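You operate a simulated robot arm through the tools that you are given. There is no shell and no other tool.

You are at the controls of a simulated robot arm. One attempt, no reset.

Task
Stand small can 760 on the separator's purple mat, open it, close it and hang tag 962 on it.
Fine: take the tag from the tag rail; lay the lid on the separator's shelf meanwhile. Set down upright: what you pick out.
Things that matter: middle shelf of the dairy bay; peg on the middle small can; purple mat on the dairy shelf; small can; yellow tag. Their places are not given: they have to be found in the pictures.

It is judged by the outcome, as a careful person would: the job done as asked, and still so three seconds after it is handed in. It fails if anything else is knocked over, pushed out of place, dropped, spilled or broken. Lids that push on must go on centred and level and be pressed home; caps that screw on are set level and turned clockwise until they are tight.

Robot
A 6-joint arm with a two-finger gripper, fixed in place. Base frame: the origin is on the floor under the middle of its stand, x ahead of it, y to its left, z up. Units: mm, degrees, N and s.
It reaches about 1298 mm from its shoulder. Its first joint turns from -149.0 to 149.0 degrees. Payload 1.57 kg.
Tool frame: the origin (TCP) lies between the finger pads and is the grasp point; the fingertips stand 21 mm ahead of it; z points along the fingers, y is the line along which they close. The gripper opens to 70 mm; its body begins 50 mm behind the TCP.
Orientation is told as [roll, pitch, yaw] about the base's x, y, z axes, in that order, counted from this pose: with the fingers straight down and closing along the base's y, the tool's x points along the base's -x, its y along +y and its z along -z.

Tools
- The arm moves only by the tool arm_command. Its argument "plan" is a list of rows, each an object (a shift or turn left out is 0, a gripper value left out holds the last) with "slide": the shift along the base's x, y, z in mm, a list of three; "angular": the turn, a rotation vector about the base's x, y, z in degrees, a list of three. In form: [{"slide": [tx, ty, tz], "angular": [ax, ay, az]}, ...]. A call has 1 to 20 rows; each row shifts and turns the commanded pose from where the row before left it. "jaw" is the closure in counts, from 0 (fully open) to 255 (shut), set as the call begins (left out, the last holds). A row lasts 0.2 s, in which the tool goes at most 50 mm and 8.6 degrees; a call with a longer step from one row to the next is refused whole, and so is a gripper value outside its range. Where a pose cannot be reached the arm comes as near as it can. A force on the tool above 40 N (or 10 N above the force at the start of the call, whichever is more), or a blocked arm, ends the call early, and 0.2 s more pass. Each finger travels about 64.8 mm/s and halts on what it meets, pressing with about 25 N; the grip force reading is that of the motor and also rises with nothing between the fingers. The clock runs only during rows and for 0.2 s after the last one: add rows that do not move to give the fingers time. The reply holds the time, the measured pose of the TCP, the force on the tool along the base axes, the opening and the grip force, in the units named above and with some noise, with the torque about the TCP (base axes, N m) and any sound that the robot's microphone picked up.
- Cameras (640 x 400 px; columns grow to the right, rows downward): "scene" is fixed at [50.5, 500.7, 1461.3]; the picture's right is [0.57, -0.82, 0.00], its down [-0.56, -0.39, -0.73] and it looks along [0.60, 0.42, -0.68] (base axes); focal length 352 px, centre (320, 200). "wrist" rides on the gripper at [79, 4, -81] in the tool frame; the picture's right is [-0.05, 1.00, 0.00], its down [-0.67, -0.04, -0.74] and it looks along [-0.74, -0.04, 0.67] (tool axes); focal length 256 px, centre (320, 200).
- snapshot(camera): a new picture of that camera. The clock stands still meanwhile.
- lift_body(by): slides the trunk up (or, below 0, down) by that many mm; the arm rides with it, the base frame stays. It gives what a move gives, with no picture.
- pixel_to_xyz(camera, pixels): for up to 12 pixels [column, row] of the newest picture of that camera ("zoom" is the newest enlarged one), the place [x, y, z] in the base frame of the surface seen there, good to about 3 mm. The clock stands still meanwhile.
- inspect(camera, box): a new picture of the part [left, top, right, bottom] of that camera's present view, enlarged. The clock stands still meanwhile.
- close_job(): hands the job in; it is judged then, once.

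Leave the gripper open and the arm clear of the work at the hand-in unless told otherwise.

The tools are called as name(argument=value, ...) on one line, values as JSON. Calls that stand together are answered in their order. arm_command: Moves the arm, as the interface text tells. Its arguments: {"type":"object","properties":{"plan":{"type":"array"},"jaw":{"type":"number"}},"required":["plan"]} The other tools are called the same way: lift_body (by) moves the trunk up or down; snapshot (camera) takes a picture; pixel_to_xyz (camera, pixels) gives the place of the surface under pixels of a picture; inspect (camera, box) takes an enlarged picture of a part of a camera's view; close_job () hands the job in.

At the start:

```text
t: 0.0
eef_pos: [522.2, 557.4, 1198.3]
orientation: [0.0, 0.0, 0.0]
wrist_force: [0.2, -0.5, 0.4]
torque: [-0.02, -0.02, 0.01]
opening: 70.1
finger_force: 0.1
trunk travel left (down, up): [-879.0, 91.0]
```

scene: 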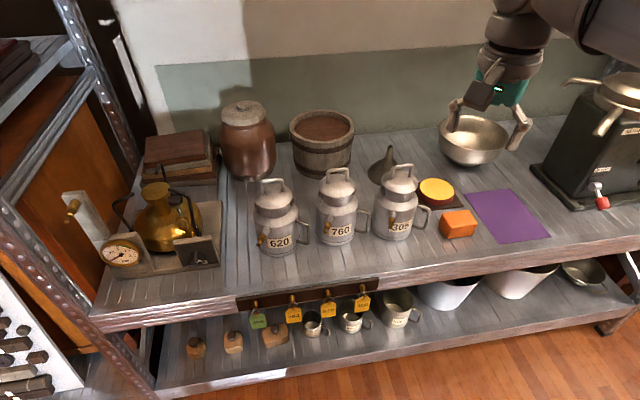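
wrist: 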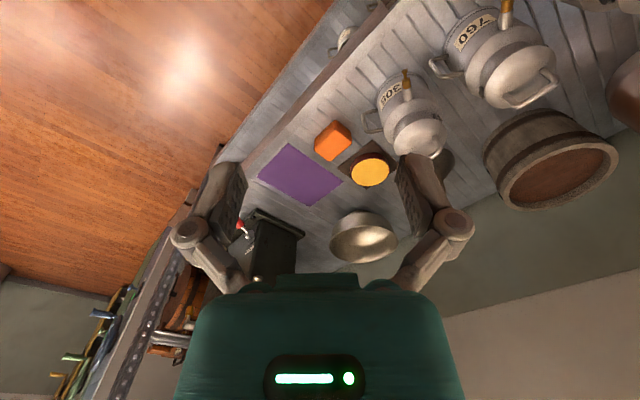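

I see three small milk cans (620, 760, 308), the purple mat at about (507,215), and four tags on the rail at about (258..362, 305). I'll look closer at the cans, the tags and the mat.

inspect(camera="scene", box=[230, 270, 400, 376])

inspect(camera="scene", box=[240, 150, 440, 275])

inspect(camera="scene", box=[400, 60, 640, 260])

```text
3.76 times, centred on (315, 323) of scene
```

zoom: 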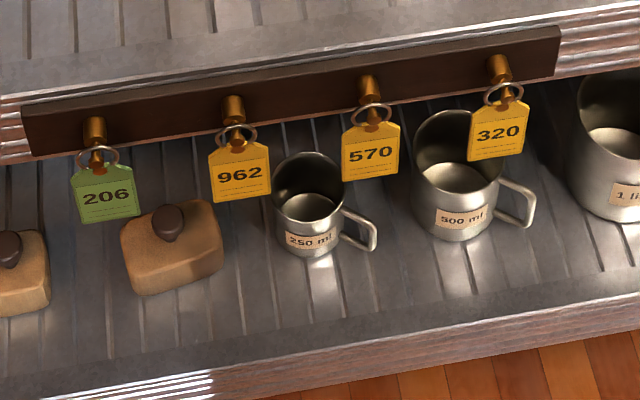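

```text
3.20 times, centred on (340, 212) of scene
```

zoom: 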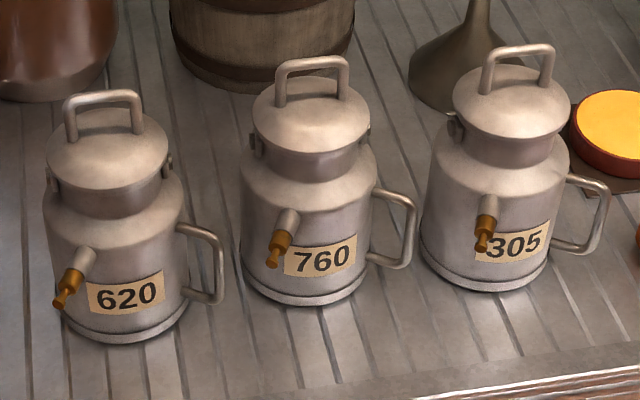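

```text
2.00 times, centred on (520, 160) of scene
```

zoom: 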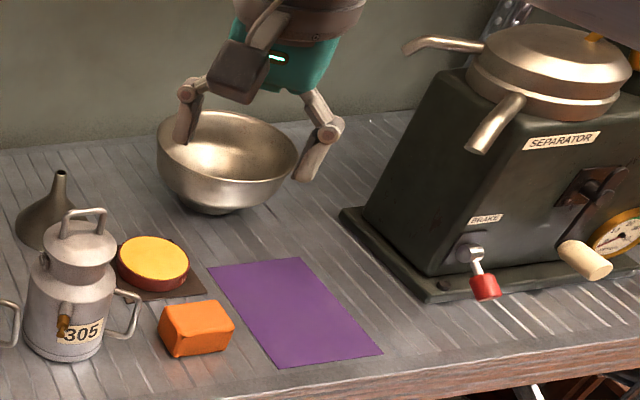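

The tag 962 is the second one, yellow, and can 760 is the middle one. I'll zoom in on can 760 to measure it.

inspect(camera="scene", box=[304, 160, 384, 250])

```text
4.44 times, centred on (344, 205) of scene
```

zoom: 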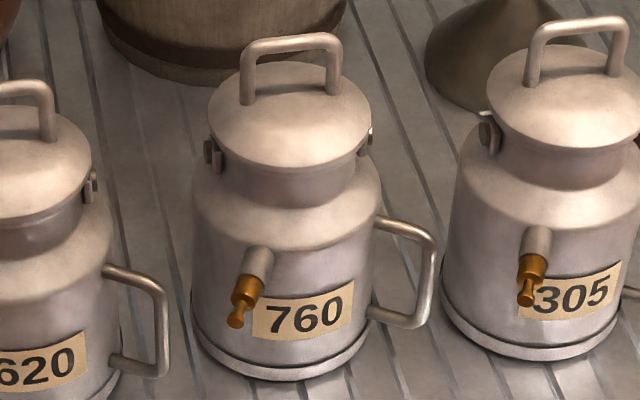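

I'll measure points on can 760: the handle top, handle feet, lid rim, side lugs, peg, side handle and base.

pixel_to_xyz(camera="zoom", pixels=[[290, 43], [246, 95], [334, 88], [256, 50], [330, 42], [214, 150], [366, 140], [258, 260], [247, 288], [236, 320], [430, 270], [285, 376]])

pixel_to_xyz(camera="zoom", pixels=[[290, 80], [290, 120], [290, 160], [290, 185], [290, 230], [300, 280], [300, 320], [180, 340], [395, 360], [210, 120], [370, 100], [400, 320]])

```text
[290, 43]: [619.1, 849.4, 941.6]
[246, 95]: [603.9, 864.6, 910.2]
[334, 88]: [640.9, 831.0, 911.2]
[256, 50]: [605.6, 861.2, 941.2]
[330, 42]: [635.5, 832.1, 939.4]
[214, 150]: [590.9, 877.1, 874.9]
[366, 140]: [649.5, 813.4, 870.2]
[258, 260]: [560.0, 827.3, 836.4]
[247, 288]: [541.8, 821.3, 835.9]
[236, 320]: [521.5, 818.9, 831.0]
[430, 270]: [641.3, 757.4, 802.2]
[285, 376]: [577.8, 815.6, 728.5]
```

```text
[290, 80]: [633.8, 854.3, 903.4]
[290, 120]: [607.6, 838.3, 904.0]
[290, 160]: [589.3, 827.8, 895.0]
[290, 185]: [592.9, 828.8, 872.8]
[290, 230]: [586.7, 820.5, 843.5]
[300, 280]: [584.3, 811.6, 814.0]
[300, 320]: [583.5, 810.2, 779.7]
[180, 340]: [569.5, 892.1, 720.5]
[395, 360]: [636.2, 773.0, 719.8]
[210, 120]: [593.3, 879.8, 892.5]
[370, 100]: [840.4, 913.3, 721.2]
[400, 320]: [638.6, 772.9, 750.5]
```

Now I'll measure the mat corners, nearby items and the tag rail from the scene picture.

snapshot(camera="scene")

pixel_to_xyz(camera="scene", pixels=[[467, 194], [507, 189], [549, 237], [508, 243], [507, 215], [435, 190], [458, 222], [475, 228], [590, 207], [540, 165], [470, 165], [440, 205]])

pixel_to_xyz(camera="scene", pixels=[[100, 320], [400, 278], [630, 238], [238, 300], [378, 283], [280, 245], [400, 235], [325, 140], [386, 178], [160, 300], [320, 270], [450, 250]])

```text
taken
```

scene: 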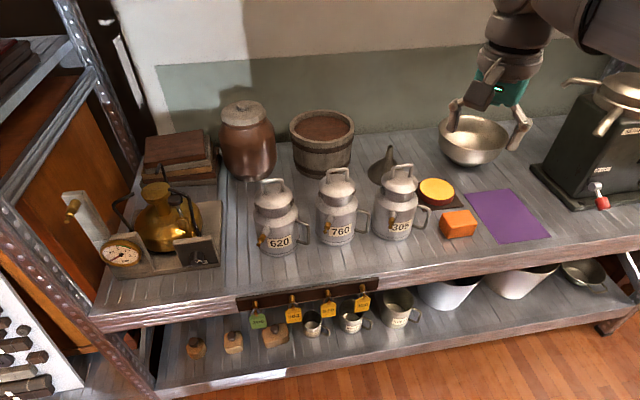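

```text
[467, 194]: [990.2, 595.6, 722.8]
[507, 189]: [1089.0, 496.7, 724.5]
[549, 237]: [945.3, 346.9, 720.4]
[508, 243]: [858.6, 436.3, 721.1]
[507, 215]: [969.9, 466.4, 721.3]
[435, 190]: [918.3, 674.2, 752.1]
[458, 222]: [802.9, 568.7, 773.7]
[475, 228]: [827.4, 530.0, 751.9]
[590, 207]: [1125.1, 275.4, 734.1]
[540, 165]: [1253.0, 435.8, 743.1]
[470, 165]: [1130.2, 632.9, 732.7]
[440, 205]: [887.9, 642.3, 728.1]
```

```text
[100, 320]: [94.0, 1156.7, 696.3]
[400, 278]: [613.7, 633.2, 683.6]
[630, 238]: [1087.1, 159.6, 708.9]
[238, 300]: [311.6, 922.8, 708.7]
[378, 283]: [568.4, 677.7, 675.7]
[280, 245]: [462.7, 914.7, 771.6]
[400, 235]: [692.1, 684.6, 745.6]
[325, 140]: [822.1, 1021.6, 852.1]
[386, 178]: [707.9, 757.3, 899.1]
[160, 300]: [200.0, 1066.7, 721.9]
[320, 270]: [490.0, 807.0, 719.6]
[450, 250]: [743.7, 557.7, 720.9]
```

The shelf runs along the (1,-1) direction at z≈720; can 760's axis is near (620, 848) and the mat centre near (971, 469). I'll bring the wrist camera near the front of can 760 for a better look, staying high.

arm_command(plan=[{"slide": [0, 30, -30], "angular": [0, 0, 7.5]}, {"slide": [0, 30, -30], "angular": [0, 0, 7.5]}, {"slide": [0, 30, -30], "angular": [0, 0, 7.5]}, {"slide": [0, 30, -30], "angular": [0, 0, 7.5]}, {"slide": [0, 30, -30], "angular": [0, 0, 7.5]}, {"slide": [0, 30, -30], "angular": [0, 0, 7.5]}, {"slide": [0, 0, 0]}], jaw=0)

snapshot(camera="wrist")

```text
t: 1.6
eef_pos: [523.2, 737.7, 1197.9]
orientation: [0.0, 0.0, 45.1]
wrist_force: [0.1, -0.3, 0.1]
torque: [0.03, -0.04, -0.01]
opening: 70.1
finger_force: 0.0
out of reach, approached as far as the arm can: row 1, 2, 3, 4, 5, 6
trunk travel left (down, up): [-879.0, 91.0]
```

```text
taken
```

wrist: 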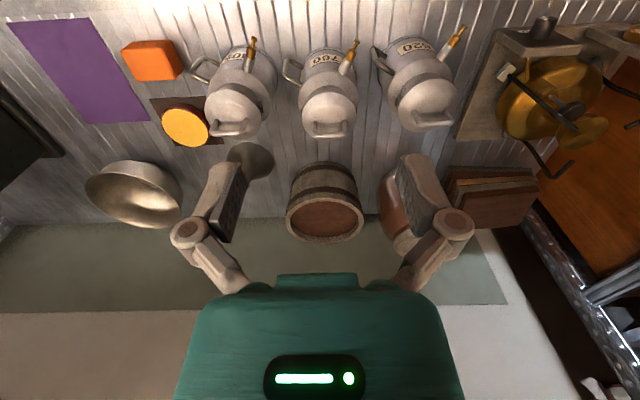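

The arm couldn't go lower at this trunk height (z stayed at 1198), so I'll lower the trunk 200 mm; nothing lies below the gripper within that range (can top is at 942, gripper is in front of it).

lift_body(by=-200)

snapshot(camera="wrist")

snapshot(camera="scene")

```text
t: 3.8
eef_pos: [522.0, 736.8, 998.6]
orientation: [0.1, 0.1, 44.9]
wrist_force: [-0.6, 0.8, -0.4]
torque: [0.02, 0.0, 0.03]
opening: 70.1
finger_force: 0.0
trunk travel left (down, up): [-679.0, 291.0]
```

```text
taken
```

wrist: 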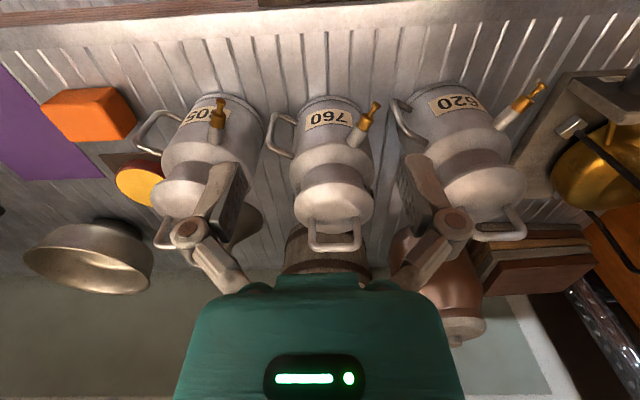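

```text
taken
```

scene: 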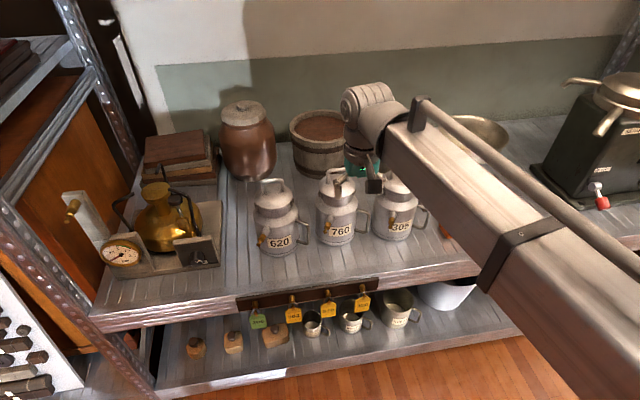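

Now the wrist sees can 760 from the front. I'll enlarge it at (335,180).

inspect(camera="wrist", box=[260, 80, 410, 260])

```text
2.22 times, centred on (335, 170) of wrist
```

zoom: 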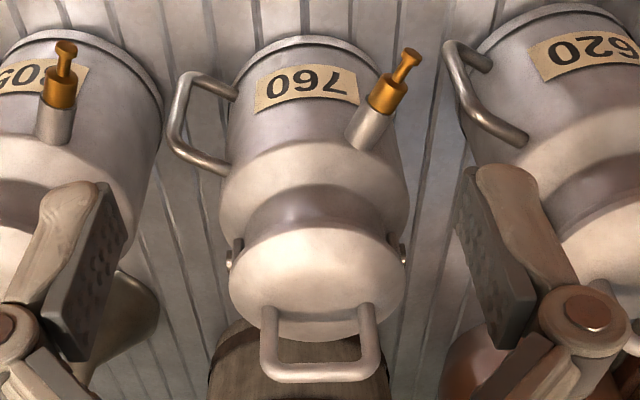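

I'll measure the neck, lid and shoulder in this enlarged view.

pixel_to_xyz(camera="zoom", pixels=[[315, 190], [315, 205], [315, 220], [315, 232], [255, 220], [380, 215], [247, 232], [388, 228], [222, 200], [406, 195], [232, 258], [403, 252]])

pixel_to_xyz(camera="zoom", pixels=[[270, 320], [369, 312], [268, 370], [376, 366], [320, 374], [315, 300], [315, 250], [408, 52], [399, 72], [385, 92], [368, 128], [178, 115]])

pixel_to_xyz(camera="zoom", pixels=[[235, 94], [190, 75], [172, 145], [222, 168], [184, 100], [300, 180], [300, 150], [300, 120], [300, 50], [230, 280], [400, 275], [315, 325]])

```text
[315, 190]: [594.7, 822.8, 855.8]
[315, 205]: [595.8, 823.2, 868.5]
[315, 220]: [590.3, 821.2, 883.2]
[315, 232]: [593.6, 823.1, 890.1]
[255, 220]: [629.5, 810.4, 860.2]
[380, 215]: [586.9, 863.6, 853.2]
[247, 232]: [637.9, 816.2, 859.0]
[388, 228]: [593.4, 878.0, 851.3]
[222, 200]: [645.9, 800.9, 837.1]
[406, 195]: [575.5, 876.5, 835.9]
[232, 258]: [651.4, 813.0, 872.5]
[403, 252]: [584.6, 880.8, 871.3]
```

```text
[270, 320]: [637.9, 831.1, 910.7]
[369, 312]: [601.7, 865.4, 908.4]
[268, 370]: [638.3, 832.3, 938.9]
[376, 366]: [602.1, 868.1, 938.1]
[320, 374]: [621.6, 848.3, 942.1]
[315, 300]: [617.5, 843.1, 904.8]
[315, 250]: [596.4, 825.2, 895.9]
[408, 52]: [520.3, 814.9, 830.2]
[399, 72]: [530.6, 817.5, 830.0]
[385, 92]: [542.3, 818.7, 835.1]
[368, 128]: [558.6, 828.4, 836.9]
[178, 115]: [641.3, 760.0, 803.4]
```

```text
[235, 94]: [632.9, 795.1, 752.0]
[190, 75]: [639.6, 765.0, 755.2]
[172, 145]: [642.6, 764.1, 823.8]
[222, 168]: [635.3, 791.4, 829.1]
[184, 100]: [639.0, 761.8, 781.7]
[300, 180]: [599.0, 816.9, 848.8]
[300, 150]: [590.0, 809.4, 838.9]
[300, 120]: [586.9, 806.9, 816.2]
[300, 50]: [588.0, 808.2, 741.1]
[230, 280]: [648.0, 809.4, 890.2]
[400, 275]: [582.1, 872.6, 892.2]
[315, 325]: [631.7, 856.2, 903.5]
```

The neck looks about 68–70 mm wide; I want a precise neck diameter, so I'll zoom in further on the neck at wrist (340,178).

inspect(camera="wrist", box=[300, 150, 380, 200])

```text
8.00 times, centred on (340, 175) of wrist
```

zoom: 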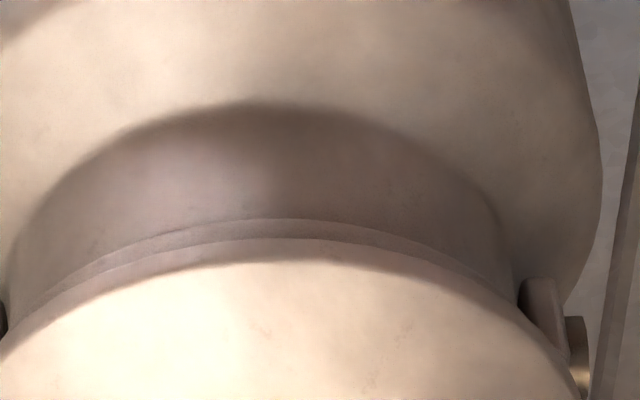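

pixel_to_xyz(camera="zoom", pixels=[[40, 260], [80, 220], [130, 190], [180, 170], [230, 160], [280, 155], [330, 165], [380, 185], [430, 210], [470, 240], [495, 265], [260, 120]])

pixel_to_xyz(camera="zoom", pixels=[[20, 310], [100, 260], [180, 235], [260, 225], [340, 232], [420, 255], [490, 290], [260, 250], [260, 300], [60, 330], [500, 330], [260, 100]])

```text
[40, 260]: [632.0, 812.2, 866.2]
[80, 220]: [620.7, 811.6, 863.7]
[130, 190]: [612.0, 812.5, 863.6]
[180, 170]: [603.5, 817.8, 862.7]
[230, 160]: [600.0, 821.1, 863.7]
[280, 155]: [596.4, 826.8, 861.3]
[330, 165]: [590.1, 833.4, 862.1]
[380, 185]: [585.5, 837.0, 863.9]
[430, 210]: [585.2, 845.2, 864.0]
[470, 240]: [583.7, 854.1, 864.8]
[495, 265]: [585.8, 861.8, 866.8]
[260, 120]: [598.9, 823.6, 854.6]
```

```text
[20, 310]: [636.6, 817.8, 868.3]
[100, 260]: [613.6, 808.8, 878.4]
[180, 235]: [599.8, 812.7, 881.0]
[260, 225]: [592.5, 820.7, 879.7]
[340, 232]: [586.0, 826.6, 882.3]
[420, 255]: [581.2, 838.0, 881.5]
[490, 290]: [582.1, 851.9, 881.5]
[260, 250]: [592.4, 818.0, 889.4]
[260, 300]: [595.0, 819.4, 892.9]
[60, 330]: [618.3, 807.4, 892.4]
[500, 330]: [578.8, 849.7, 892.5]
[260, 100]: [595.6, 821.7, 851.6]
```

The neck is about 73 mm wide, so it does not fit the 70 mm gripper, and a push-on lid isn't safe to carry by. The side handle is the thing to grip. I'll measure the neighbouring can 305 (peg, body, lid) and the side handle of 760 more accurately.

inspect(camera="wrist", box=[130, 80, 330, 240])

```text
2.50 times, centred on (230, 160) of wrist
```

zoom: 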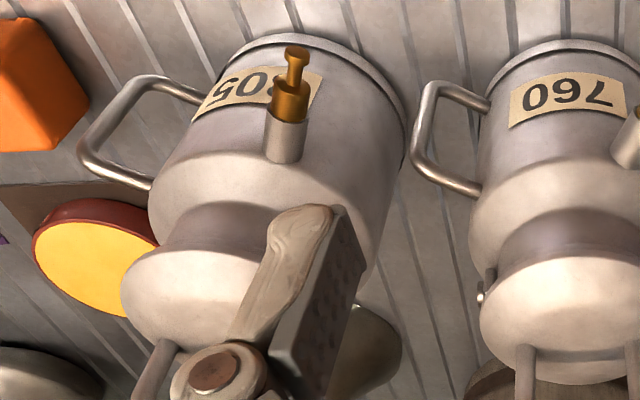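

pixel_to_xyz(camera="zoom", pixels=[[298, 55], [293, 75], [290, 100], [287, 140], [400, 150], [370, 200], [380, 110], [190, 290], [340, 180], [205, 200], [90, 130], [200, 340]])

pixel_to_xyz(camera="zoom", pixels=[[421, 130], [417, 145], [428, 105], [433, 88], [414, 158], [425, 168], [445, 178], [470, 190], [450, 92], [475, 103], [240, 240], [120, 280]])

```text
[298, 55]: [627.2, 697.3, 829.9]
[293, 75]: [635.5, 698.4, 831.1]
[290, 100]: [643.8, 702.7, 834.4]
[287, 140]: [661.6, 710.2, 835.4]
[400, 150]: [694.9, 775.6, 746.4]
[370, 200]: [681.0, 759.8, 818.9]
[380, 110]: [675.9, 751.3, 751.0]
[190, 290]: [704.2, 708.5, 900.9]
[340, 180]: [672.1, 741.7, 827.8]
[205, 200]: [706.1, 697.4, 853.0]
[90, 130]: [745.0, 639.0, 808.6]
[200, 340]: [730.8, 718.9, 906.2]
```

```text
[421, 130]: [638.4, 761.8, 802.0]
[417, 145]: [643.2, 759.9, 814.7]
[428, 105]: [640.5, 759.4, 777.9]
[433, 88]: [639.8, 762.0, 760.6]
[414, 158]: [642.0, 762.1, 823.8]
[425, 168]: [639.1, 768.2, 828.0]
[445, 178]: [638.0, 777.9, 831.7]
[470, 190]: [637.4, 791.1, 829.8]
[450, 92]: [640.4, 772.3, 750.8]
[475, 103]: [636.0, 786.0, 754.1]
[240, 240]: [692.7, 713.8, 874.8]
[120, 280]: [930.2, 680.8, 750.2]
```

Can 305 stands 155 mm away; its peg tip is at (627, 697, 830). The handle bar of 760 is at about (645, 763), z 755–825. Before going down I'll check the arm can move up freely (so the trunk can be lowered and the arm has vertical travel both ways).

arm_command(plan=[{"slide": [0, 0, 40]}, {"slide": [0, 0, 40]}, {"slide": [0, 0, 40]}, {"slide": [0, 0, 40]}, {"slide": [0, 0, 40]}, {"slide": [0, 0, 0]}])

lift_body(by=-200)

snapshot(camera="scene")

```text
t: 5.2
eef_pos: [521.9, 737.9, 997.5]
orientation: [0.0, 0.0, 45.0]
wrist_force: [-0.5, 0.2, 0.3]
torque: [-0.01, 0.01, 0.02]
opening: 70.1
finger_force: 0.1
out of reach, approached as far as the arm can: row 1, 2, 3, 4, 5
trunk travel left (down, up): [-679.0, 291.0]
```

```text
t: 7.3
eef_pos: [523.1, 735.8, 797.5]
orientation: [0.0, 0.0, 44.9]
wrist_force: [-0.1, -0.3, 0.0]
torque: [0.01, -0.01, 0.01]
opening: 70.1
finger_force: 0.1
trunk travel left (down, up): [-479.0, 491.0]
```

```text
taken
```

scene: 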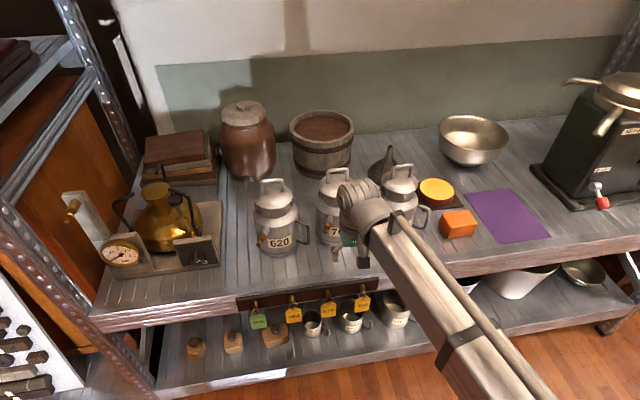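

The arm keeps its height by itself: vertical motion comes only from the trunk. The gripper is now at z≈797 in free space in front of the cans, no contact (forces ~0). I'll check how high the arm beam sits by measuring points on it.

pixel_to_xyz(camera="scene", pixels=[[355, 190], [375, 210], [395, 215], [410, 240], [440, 290], [470, 330], [500, 370], [365, 262], [345, 240], [335, 252], [385, 240], [430, 330]])

snapshot(camera="wrist")

inspect(camera="scene", box=[300, 150, 460, 290])

```text
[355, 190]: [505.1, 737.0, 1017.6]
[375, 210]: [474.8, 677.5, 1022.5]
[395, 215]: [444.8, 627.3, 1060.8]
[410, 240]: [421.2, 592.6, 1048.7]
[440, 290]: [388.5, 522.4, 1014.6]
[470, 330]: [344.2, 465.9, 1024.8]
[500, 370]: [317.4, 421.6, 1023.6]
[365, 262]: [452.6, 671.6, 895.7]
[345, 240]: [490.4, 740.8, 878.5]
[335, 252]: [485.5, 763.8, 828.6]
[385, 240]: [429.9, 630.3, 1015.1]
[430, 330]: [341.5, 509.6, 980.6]
```

```text
taken
```

wrist: 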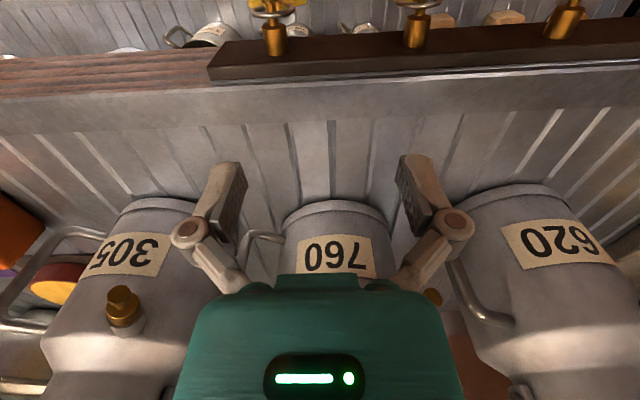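

```text
2.86 times, centred on (380, 220) of scene
```

zoom: 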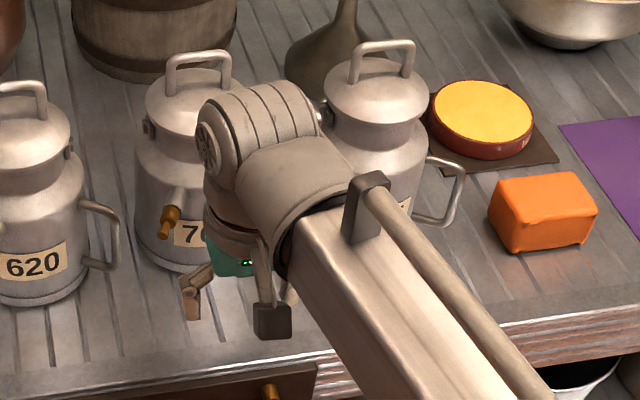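

The beam and wrist sit about 120–220 mm above the fingertips. I'll raise the trunk by 220 so the gripper clears the lid loops (942), then move over the side handle of 760 with yaw ~105.6° (camera on the outer side) and with the jaws partly closed.

lift_body(by=220)

arm_command(plan=[{"slide": [15, 3, 0], "angular": [0, 0, 7.5]}, {"slide": [15, 3, 0], "angular": [0, 0, 7.5]}, {"slide": [15, 3, 0], "angular": [0, 0, 7.5]}, {"slide": [15, 3, 0], "angular": [0, 0, 7.5]}, {"slide": [15, 3, 0], "angular": [0, 0, 7.5]}, {"slide": [15, 3, 0], "angular": [0, 0, 7.5]}, {"slide": [15, 3, 0], "angular": [0, 0, 7.5]}, {"slide": [17, 6, 0], "angular": [0, 0, 8]}, {"slide": [0, 0, 0]}, {"slide": [0, 0, 0]}], jaw=165)

snapshot(camera="wrist")

snapshot(camera="scene")

```text
t: 9.7
eef_pos: [522.3, 738.3, 1016.4]
orientation: [-0.1, 0.0, 45.1]
wrist_force: [-0.4, -0.3, 0.3]
torque: [0.0, -0.03, 0.03]
opening: 69.9
finger_force: 0.1
trunk travel left (down, up): [-699.0, 271.0]
```

```text
t: 11.9
eef_pos: [644.2, 765.1, 1017.1]
orientation: [0.0, 0.0, 105.5]
wrist_force: [-0.3, -0.1, 0.0]
torque: [-0.01, -0.01, 0.04]
opening: 24.8
finger_force: 0.1
trunk travel left (down, up): [-699.0, 271.0]
```

```text
taken
```

wrist: 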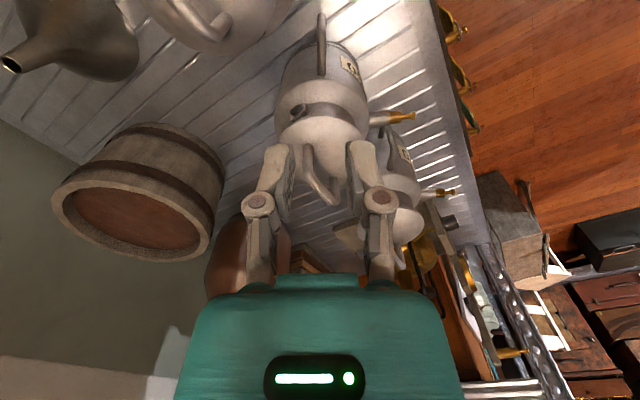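

```text
taken
```

scene: 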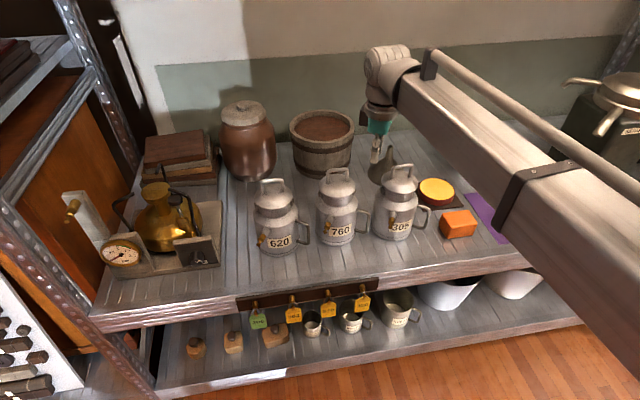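

Orientation reached. In the wrist view the side handle of 760 is at about (321, 45). I'll enlarge and measure it.

inspect(camera="wrist", box=[260, 0, 400, 100])

```text
4.00 times, centred on (330, 50) of wrist
```

zoom: 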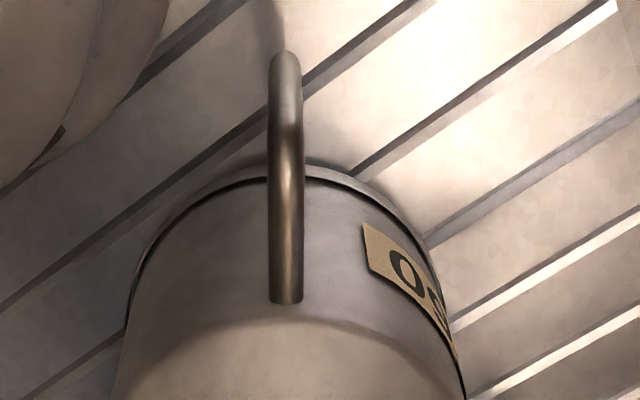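

pixel_to_xyz(camera="zoom", pixels=[[284, 60], [285, 90], [286, 120], [286, 150], [286, 180], [286, 220], [286, 260], [286, 290], [272, 150], [300, 150], [273, 240], [300, 240]])

```text
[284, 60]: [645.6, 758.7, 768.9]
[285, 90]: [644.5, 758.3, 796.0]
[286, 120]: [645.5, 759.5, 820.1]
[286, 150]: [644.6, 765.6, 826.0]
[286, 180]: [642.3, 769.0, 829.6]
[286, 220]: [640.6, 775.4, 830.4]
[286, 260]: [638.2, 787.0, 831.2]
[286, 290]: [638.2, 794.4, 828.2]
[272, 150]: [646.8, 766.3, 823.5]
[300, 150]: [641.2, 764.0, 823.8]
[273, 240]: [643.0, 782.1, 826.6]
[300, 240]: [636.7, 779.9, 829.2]
```

The handle bar lies about 1.4 mm to the +y side of the tool and a few mm outward. I'll correct by about (-0.3, -4.2) mm and then lower the trunk 110 mm to look again before straddling it.

arm_command(plan=[{"slide": [-0.3, -4.2, 0]}, {"slide": [0, 0, 0]}])

lift_body(by=-110)

snapshot(camera="wrist")

snapshot(camera="scene")

```text
t: 12.5
eef_pos: [644.5, 761.8, 1016.6]
orientation: [-0.1, 0.0, 105.5]
wrist_force: [-0.6, -0.3, 0.3]
torque: [0.0, 0.01, 0.0]
opening: 24.7
finger_force: 0.1
trunk travel left (down, up): [-699.0, 271.0]
```

```text
t: 13.9
eef_pos: [643.9, 761.3, 906.6]
orientation: [-0.1, -0.1, 105.5]
wrist_force: [-0.5, -0.1, 0.3]
torque: [0.0, 0.04, 0.0]
opening: 24.8
finger_force: 0.1
trunk travel left (down, up): [-589.0, 381.0]
```

```text
taken
```

wrist: 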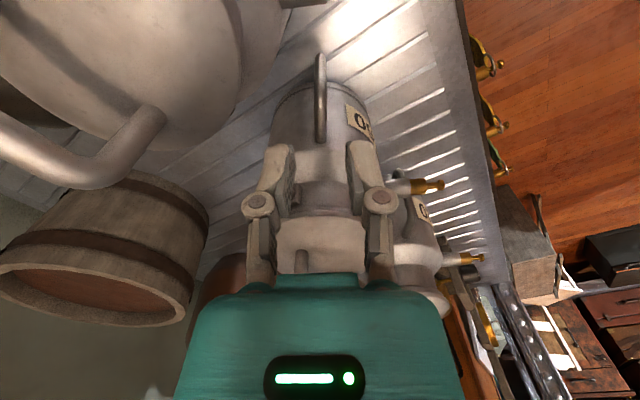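

```text
taken
```

scene: 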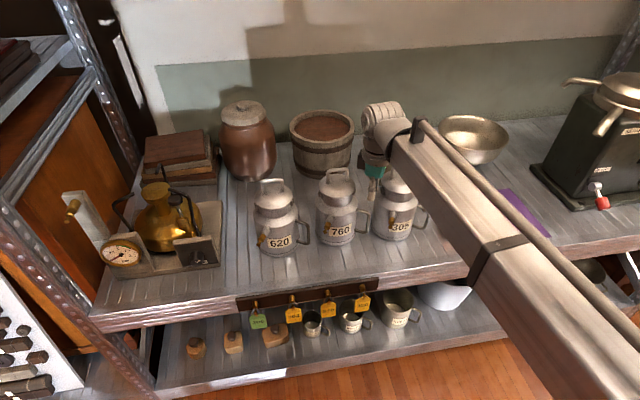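

Clearances look adequate. I'll lower another 50 mm so the fingertips are just above the handle's top arm and check alignment.

lift_body(by=-48)

inspect(camera="wrist", box=[220, 60, 420, 240])

inspect(camera="scene", box=[310, 90, 450, 240])

```text
t: 14.8
eef_pos: [644.7, 760.9, 859.1]
orientation: [0.0, 0.0, 105.5]
wrist_force: [-0.8, 0.3, 0.4]
torque: [0.01, 0.02, 0.06]
opening: 24.7
finger_force: 0.1
trunk travel left (down, up): [-541.0, 429.0]
```

```text
2.22 times, centred on (320, 150) of wrist
```

zoom: 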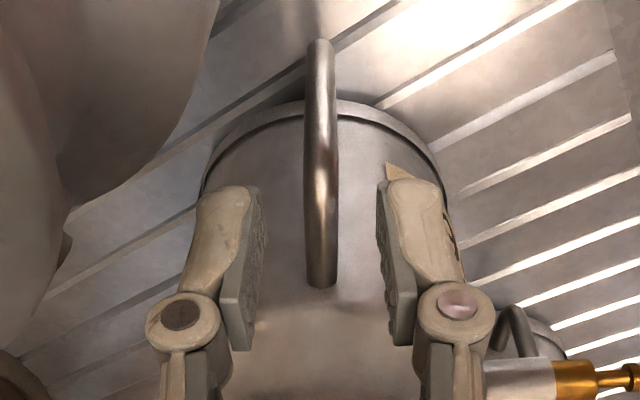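

```text
2.67 times, centred on (380, 165) of scene
```

zoom: 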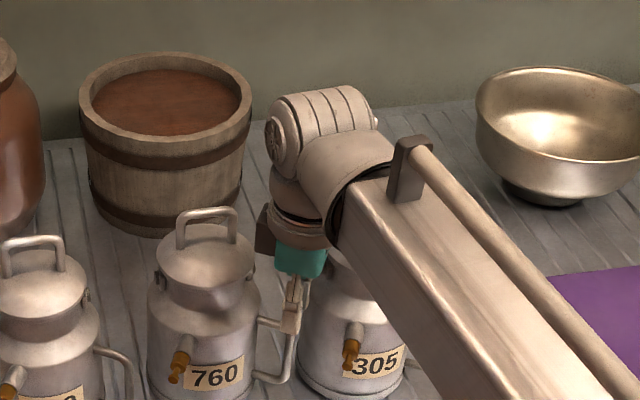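

A dark box is visible at zoom (262,235) to the left of the gripper; I'll check where it is in space, as well as the gap to 760's lid.

pixel_to_xyz(camera="zoom", pixels=[[258, 225], [263, 235], [268, 250], [285, 200], [300, 235], [300, 265], [320, 265], [296, 285], [290, 325], [245, 260], [225, 245], [320, 100]])

```text
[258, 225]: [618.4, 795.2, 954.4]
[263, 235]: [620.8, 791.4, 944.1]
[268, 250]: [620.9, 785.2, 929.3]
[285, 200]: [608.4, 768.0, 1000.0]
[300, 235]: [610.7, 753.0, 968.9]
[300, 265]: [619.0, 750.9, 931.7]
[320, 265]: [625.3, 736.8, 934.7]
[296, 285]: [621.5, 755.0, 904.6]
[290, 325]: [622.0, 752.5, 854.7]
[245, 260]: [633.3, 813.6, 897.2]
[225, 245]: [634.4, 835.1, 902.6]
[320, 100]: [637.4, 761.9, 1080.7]
```

inspect(camera="scene", box=[335, 140, 405, 220])

```text
5.00 times, centred on (370, 180) of scene
```

zoom: 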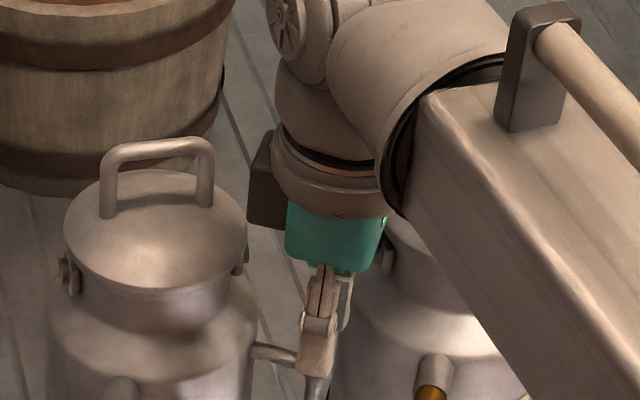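

pixel_to_xyz(camera="zoom", pixels=[[252, 170], [252, 190], [252, 210], [262, 140], [262, 150], [275, 175], [275, 200], [275, 222], [290, 225], [285, 240], [250, 220], [268, 133]])

pixel_to_xyz(camera="zoom", pixels=[[245, 250], [240, 262], [246, 215], [240, 200], [210, 190], [207, 140], [355, 260], [360, 280], [395, 260], [320, 320], [310, 355], [290, 352]])

```text
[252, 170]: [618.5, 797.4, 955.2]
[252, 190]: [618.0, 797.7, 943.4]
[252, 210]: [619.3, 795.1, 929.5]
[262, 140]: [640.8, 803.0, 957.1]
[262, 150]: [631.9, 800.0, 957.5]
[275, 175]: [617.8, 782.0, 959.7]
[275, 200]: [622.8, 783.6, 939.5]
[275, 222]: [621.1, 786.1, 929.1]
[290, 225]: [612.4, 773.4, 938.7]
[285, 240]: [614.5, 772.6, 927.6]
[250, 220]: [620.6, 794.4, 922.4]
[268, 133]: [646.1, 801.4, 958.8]
```

```text
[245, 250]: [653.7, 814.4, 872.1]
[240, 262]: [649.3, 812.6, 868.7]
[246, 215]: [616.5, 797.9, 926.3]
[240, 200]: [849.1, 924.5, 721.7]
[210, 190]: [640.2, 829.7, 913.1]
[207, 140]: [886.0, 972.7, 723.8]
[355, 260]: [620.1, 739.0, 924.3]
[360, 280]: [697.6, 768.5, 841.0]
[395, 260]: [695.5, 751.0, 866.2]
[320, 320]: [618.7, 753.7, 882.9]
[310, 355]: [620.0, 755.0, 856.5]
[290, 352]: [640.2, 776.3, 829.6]
```

There is a box on the inner side of the gripper at 42 mm from the tool axis, so the gap to the lid will be ~7 mm; I'll shift the gripper 2 mm outward for margin and lower 51 mm so the pads straddle the bar and the top arm (TCP z≈808).

arm_command(plan=[{"slide": [0.5, -1.9, 0]}, {"slide": [0, 0, 0]}])

lift_body(by=-30)

inspect(camera="wrist", box=[220, 60, 420, 240])

inspect(camera="scene", box=[335, 140, 405, 220])

```text
t: 15.4
eef_pos: [645.2, 759.7, 859.8]
orientation: [0.0, 0.0, 105.5]
wrist_force: [-0.1, -0.5, -1.1]
torque: [-0.01, 0.06, -0.02]
opening: 24.5
finger_force: 0.0
trunk travel left (down, up): [-541.0, 429.0]
```

```text
t: 16.1
eef_pos: [645.4, 758.7, 829.5]
orientation: [0.1, 0.0, 105.5]
wrist_force: [0.7, 0.4, 1.5]
torque: [0.01, -0.01, 0.0]
opening: 24.7
finger_force: 0.0
trunk travel left (down, up): [-511.0, 459.0]
```

```text
2.22 times, centred on (320, 150) of wrist
```

zoom: 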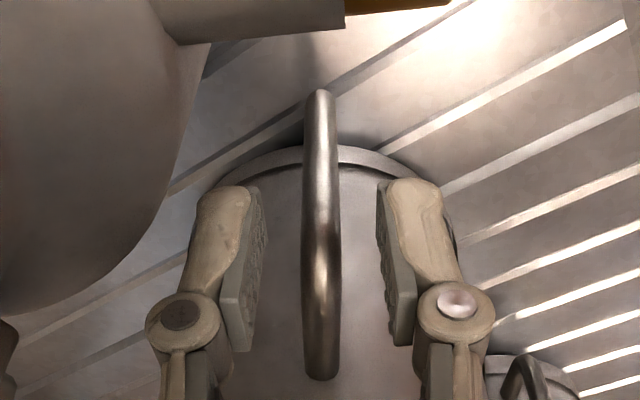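

```text
5.00 times, centred on (370, 180) of scene
```

zoom: 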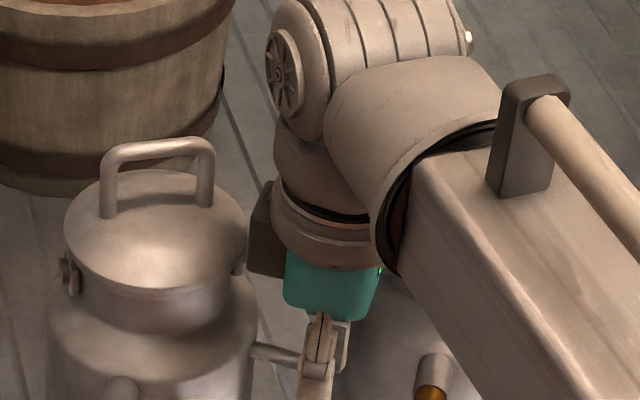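

Bar is centred between the pads and the box still clears the lid. I'll lower the last 21 mm and then close the jaws.

lift_body(by=-21)

inspect(camera="wrist", box=[220, 60, 420, 240])

inspect(camera="scene", box=[335, 140, 405, 220])

```text
t: 16.8
eef_pos: [644.3, 757.9, 808.9]
orientation: [0.0, 0.1, 105.5]
wrist_force: [-0.3, -0.1, -0.3]
torque: [0.0, 0.01, 0.0]
opening: 24.7
finger_force: 0.1
trunk travel left (down, up): [-490.0, 480.0]
```

```text
2.22 times, centred on (320, 150) of wrist
```

zoom: 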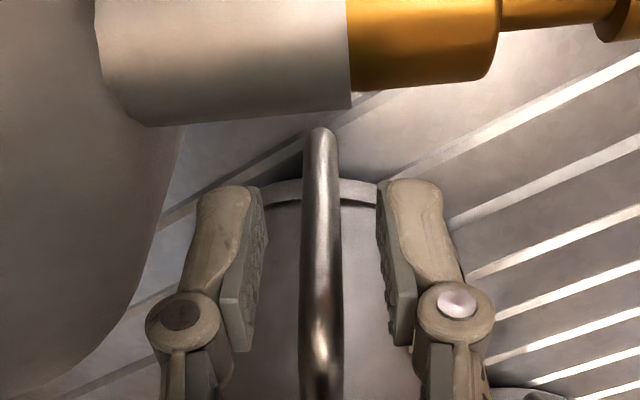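

```text
5.00 times, centred on (370, 180) of scene
```

zoom: 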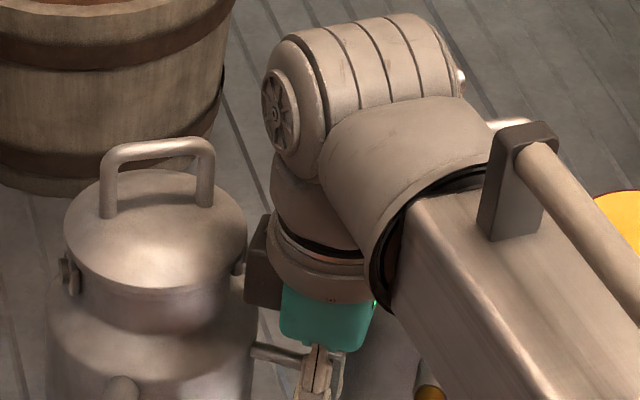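

No contact forces. Now I close the jaws on the handle bar.

arm_command(plan=[{"slide": [0, 0, 0]}, {"slide": [0, 0, 0]}, {"slide": [0, 0, 0]}, {"slide": [0, 0, 0]}, {"slide": [0, 0, 0]}], jaw=255)

inspect(camera="wrist", box=[220, 60, 420, 240])

```text
t: 18.0
eef_pos: [644.3, 758.5, 808.4]
orientation: [0.0, 0.0, 105.4]
wrist_force: [-0.4, 0.0, 1.1]
torque: [-0.02, -0.03, -0.03]
opening: 8.7
finger_force: 25.3
trunk travel left (down, up): [-490.0, 480.0]
```

```text
2.22 times, centred on (320, 150) of wrist
```

zoom: 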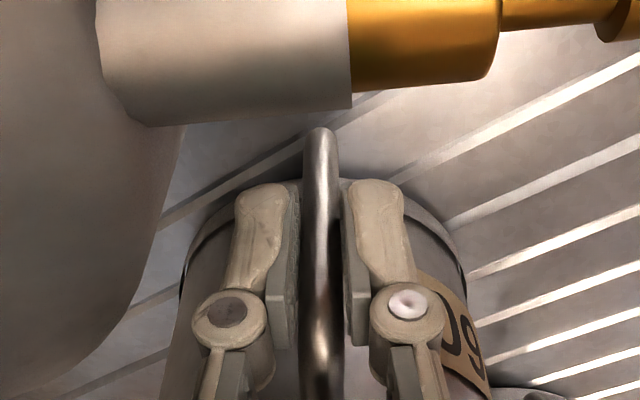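

Gripped: opening 8.7 mm, 25 N grip. I'll try a small 4 mm lift and read weight and torque.

lift_body(by=4)

inspect(camera="scene", box=[304, 140, 404, 250])

```text
t: 18.6
eef_pos: [646.5, 760.9, 812.1]
orientation: [0.0, 0.0, 105.4]
wrist_force: [0.0, 0.0, -6.4]
torque: [-0.56, -0.14, 0.02]
opening: 8.7
finger_force: 25.3
trunk travel left (down, up): [-494.0, 476.0]
```

```text
3.64 times, centred on (354, 195) of scene
```

zoom: 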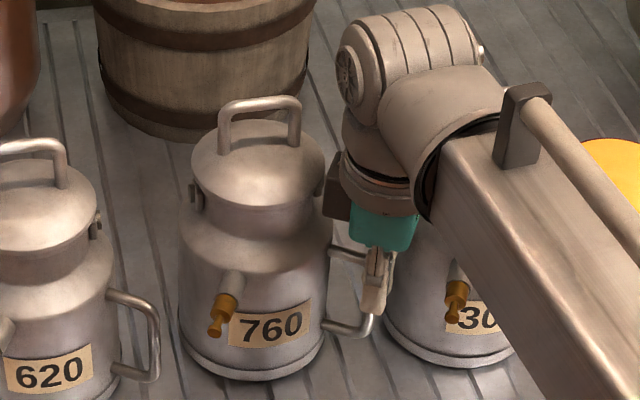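

The load is 6.4 N with 0.58 N·m torque – exactly weight × 90 mm – so the can is fully carried. I'll check whether it stays level by measuring its rim and lid points.

pixel_to_xyz(camera="zoom", pixels=[[184, 340], [200, 358], [225, 372], [250, 377], [280, 372], [305, 360], [230, 100], [262, 98], [293, 98], [222, 152], [297, 140], [215, 318]])

inspect(camera="wrist", box=[220, 60, 420, 240])

```text
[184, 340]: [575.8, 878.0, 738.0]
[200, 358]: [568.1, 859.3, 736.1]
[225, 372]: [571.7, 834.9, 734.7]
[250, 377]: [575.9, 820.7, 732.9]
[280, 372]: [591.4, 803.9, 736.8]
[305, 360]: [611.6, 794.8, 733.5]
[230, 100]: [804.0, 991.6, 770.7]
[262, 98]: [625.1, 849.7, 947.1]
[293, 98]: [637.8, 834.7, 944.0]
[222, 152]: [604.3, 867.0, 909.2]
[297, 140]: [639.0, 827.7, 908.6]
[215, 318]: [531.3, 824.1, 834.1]
```

```text
2.22 times, centred on (320, 150) of wrist
```

zoom: 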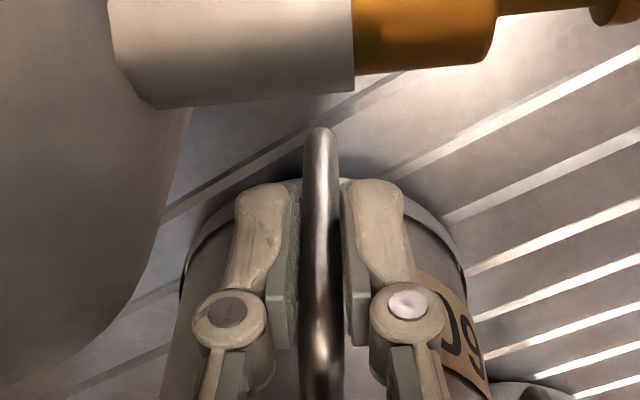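

The can hangs level. I'll lift it 30 mm more and check for slip before going higher.

lift_body(by=30)

inspect(camera="wrist", box=[220, 60, 420, 240])

inspect(camera="scene", box=[304, 120, 404, 250])

```text
t: 19.3
eef_pos: [645.0, 760.2, 841.8]
orientation: [0.0, 0.0, 105.5]
wrist_force: [-0.4, 0.9, -6.1]
torque: [-0.53, -0.16, 0.0]
opening: 8.8
finger_force: 24.9
trunk travel left (down, up): [-524.0, 446.0]
```

```text
2.22 times, centred on (320, 150) of wrist
```

zoom: 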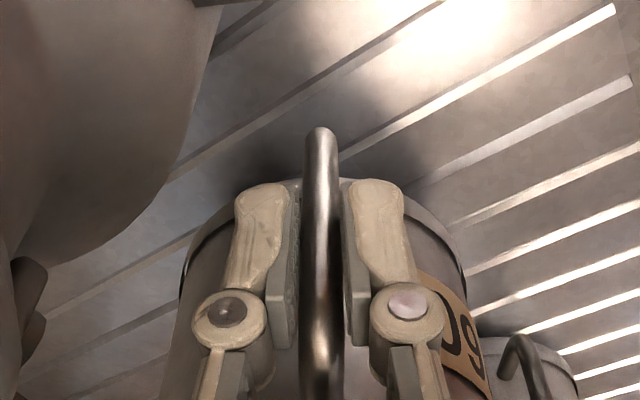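

```text
3.08 times, centred on (354, 185) of scene
```

zoom: 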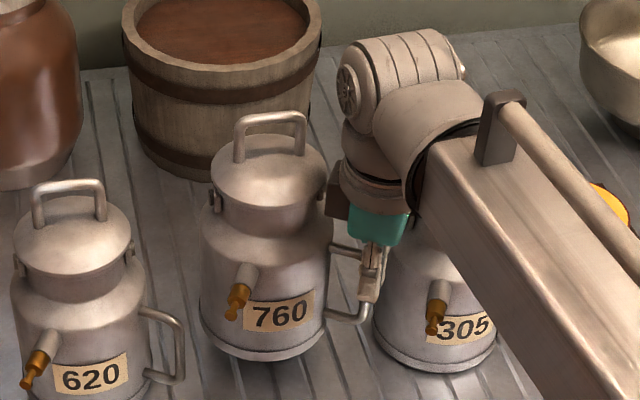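

Stable, no slip. I'll raise another 230 mm so the can's base clears the tops of the other cans.

lift_body(by=230)

snapshot(camera="scene")

snapshot(camera="wrist")

```text
t: 21.7
eef_pos: [646.0, 760.0, 1072.0]
orientation: [0.0, 0.0, 105.5]
wrist_force: [-0.1, -0.7, -7.5]
torque: [-0.53, -0.13, 0.01]
opening: 8.6
finger_force: 25.4
trunk travel left (down, up): [-754.0, 216.0]
```

```text
taken
```

scene: 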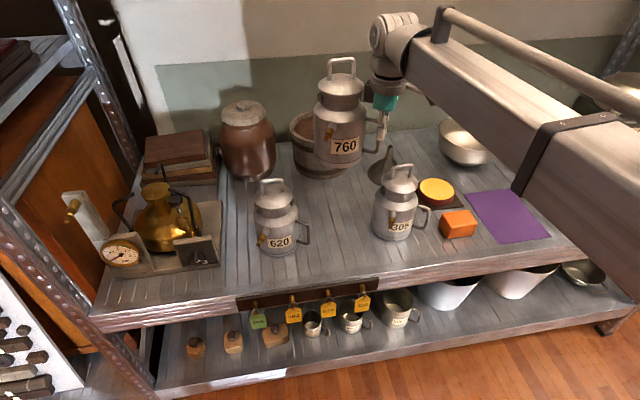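

```text
taken
```

wrist: 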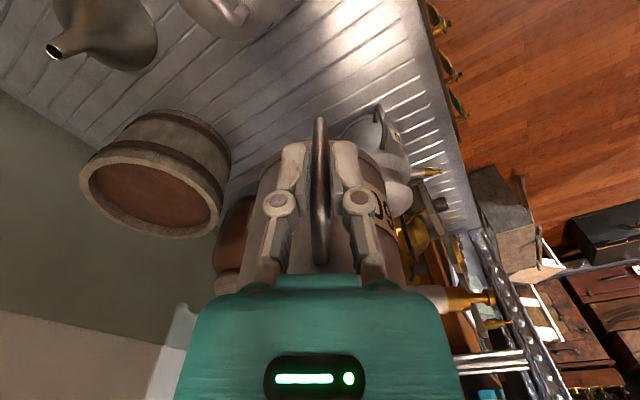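

Steady. Now I carry it along the shelf (over can 305, with ~40 mm clearance) toward the mat, first half, smoothly.

arm_command(plan=[{"slide": [4.1, -4.4, 0]}, {"slide": [8.1, -8.8, 0]}, {"slide": [12.2, -13.2, 0]}, {"slide": [13.5, -14.7, 0]}, {"slide": [13.5, -14.7, 0]}, {"slide": [13.5, -14.7, 0]}, {"slide": [13.5, -14.7, 0]}, {"slide": [13.5, -14.7, 0]}, {"slide": [13.5, -14.7, 0]}, {"slide": [13.5, -14.7, 0]}, {"slide": [13.5, -14.7, 0]}, {"slide": [13.5, -14.7, 0]}, {"slide": [12.2, -13.2, 0]}, {"slide": [8.1, -8.8, 0]}, {"slide": [4.1, -4.4, 0]}, {"slide": [0, 0, 0]}])

snapshot(camera="scene")

snapshot(camera="wrist")

```text
t: 25.1
eef_pos: [815.9, 574.4, 1072.5]
orientation: [0.1, 0.0, 105.5]
wrist_force: [-0.4, -0.3, -6.9]
torque: [-0.51, -0.11, 0.01]
opening: 8.5
finger_force: 25.3
trunk travel left (down, up): [-754.0, 216.0]
```

```text
taken
```

scene: 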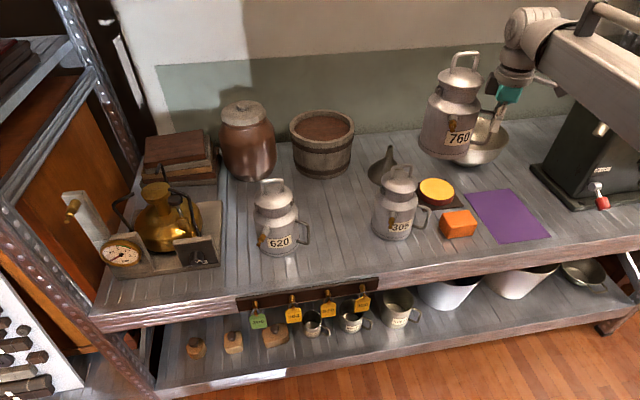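

```text
taken
```

wrist: 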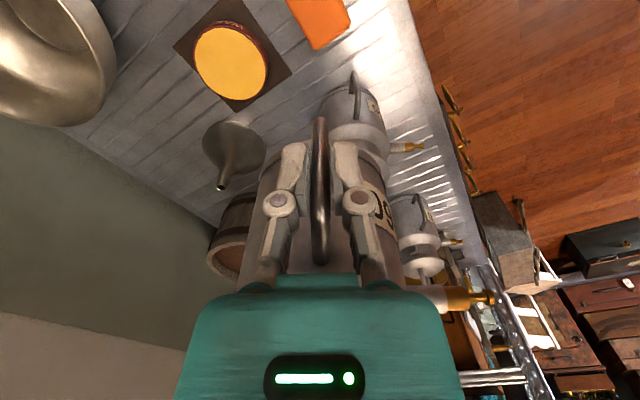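

Halfway there, still steady. I'll measure the separator's spouts, brake lever and the mat again for clearance before going on.

pixel_to_xyz(camera="scene", pixels=[[600, 130], [600, 192], [603, 203], [596, 186], [578, 208], [535, 170], [560, 190], [630, 130], [467, 194], [506, 189], [549, 237], [508, 243]])

inspect(camera="scene", box=[440, 150, 640, 275])

```text
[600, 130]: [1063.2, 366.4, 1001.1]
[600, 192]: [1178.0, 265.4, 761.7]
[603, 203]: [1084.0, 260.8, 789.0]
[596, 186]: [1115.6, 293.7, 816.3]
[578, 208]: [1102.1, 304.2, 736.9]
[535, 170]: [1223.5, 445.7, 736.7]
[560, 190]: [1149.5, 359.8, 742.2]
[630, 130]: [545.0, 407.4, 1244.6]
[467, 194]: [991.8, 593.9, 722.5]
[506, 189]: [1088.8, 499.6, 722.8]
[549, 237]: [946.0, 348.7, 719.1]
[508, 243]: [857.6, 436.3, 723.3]
```

```text
3.20 times, centred on (540, 212) of scene
```

zoom: 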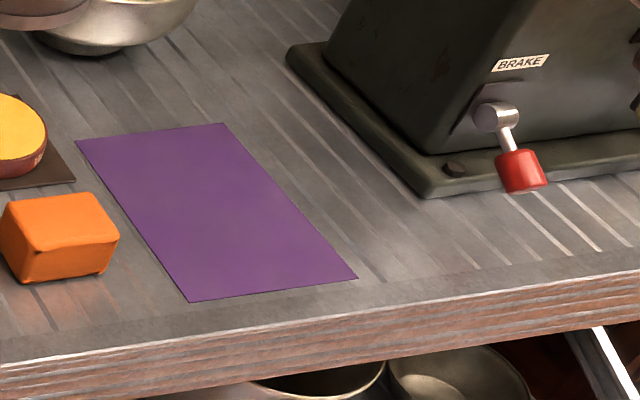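

The separator's spout seems to reach out to about (1063, 366, 1001); that is near where the wrist would go. I'll look at the separator closely.

inspect(camera="scene", box=[540, 50, 640, 215])

```text
2.42 times, centred on (590, 132) of scene
```

zoom: 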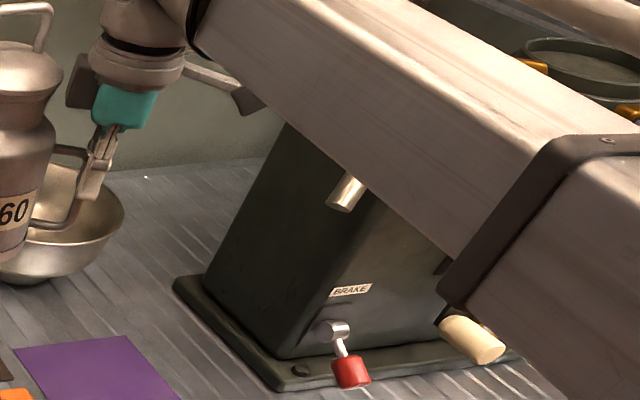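

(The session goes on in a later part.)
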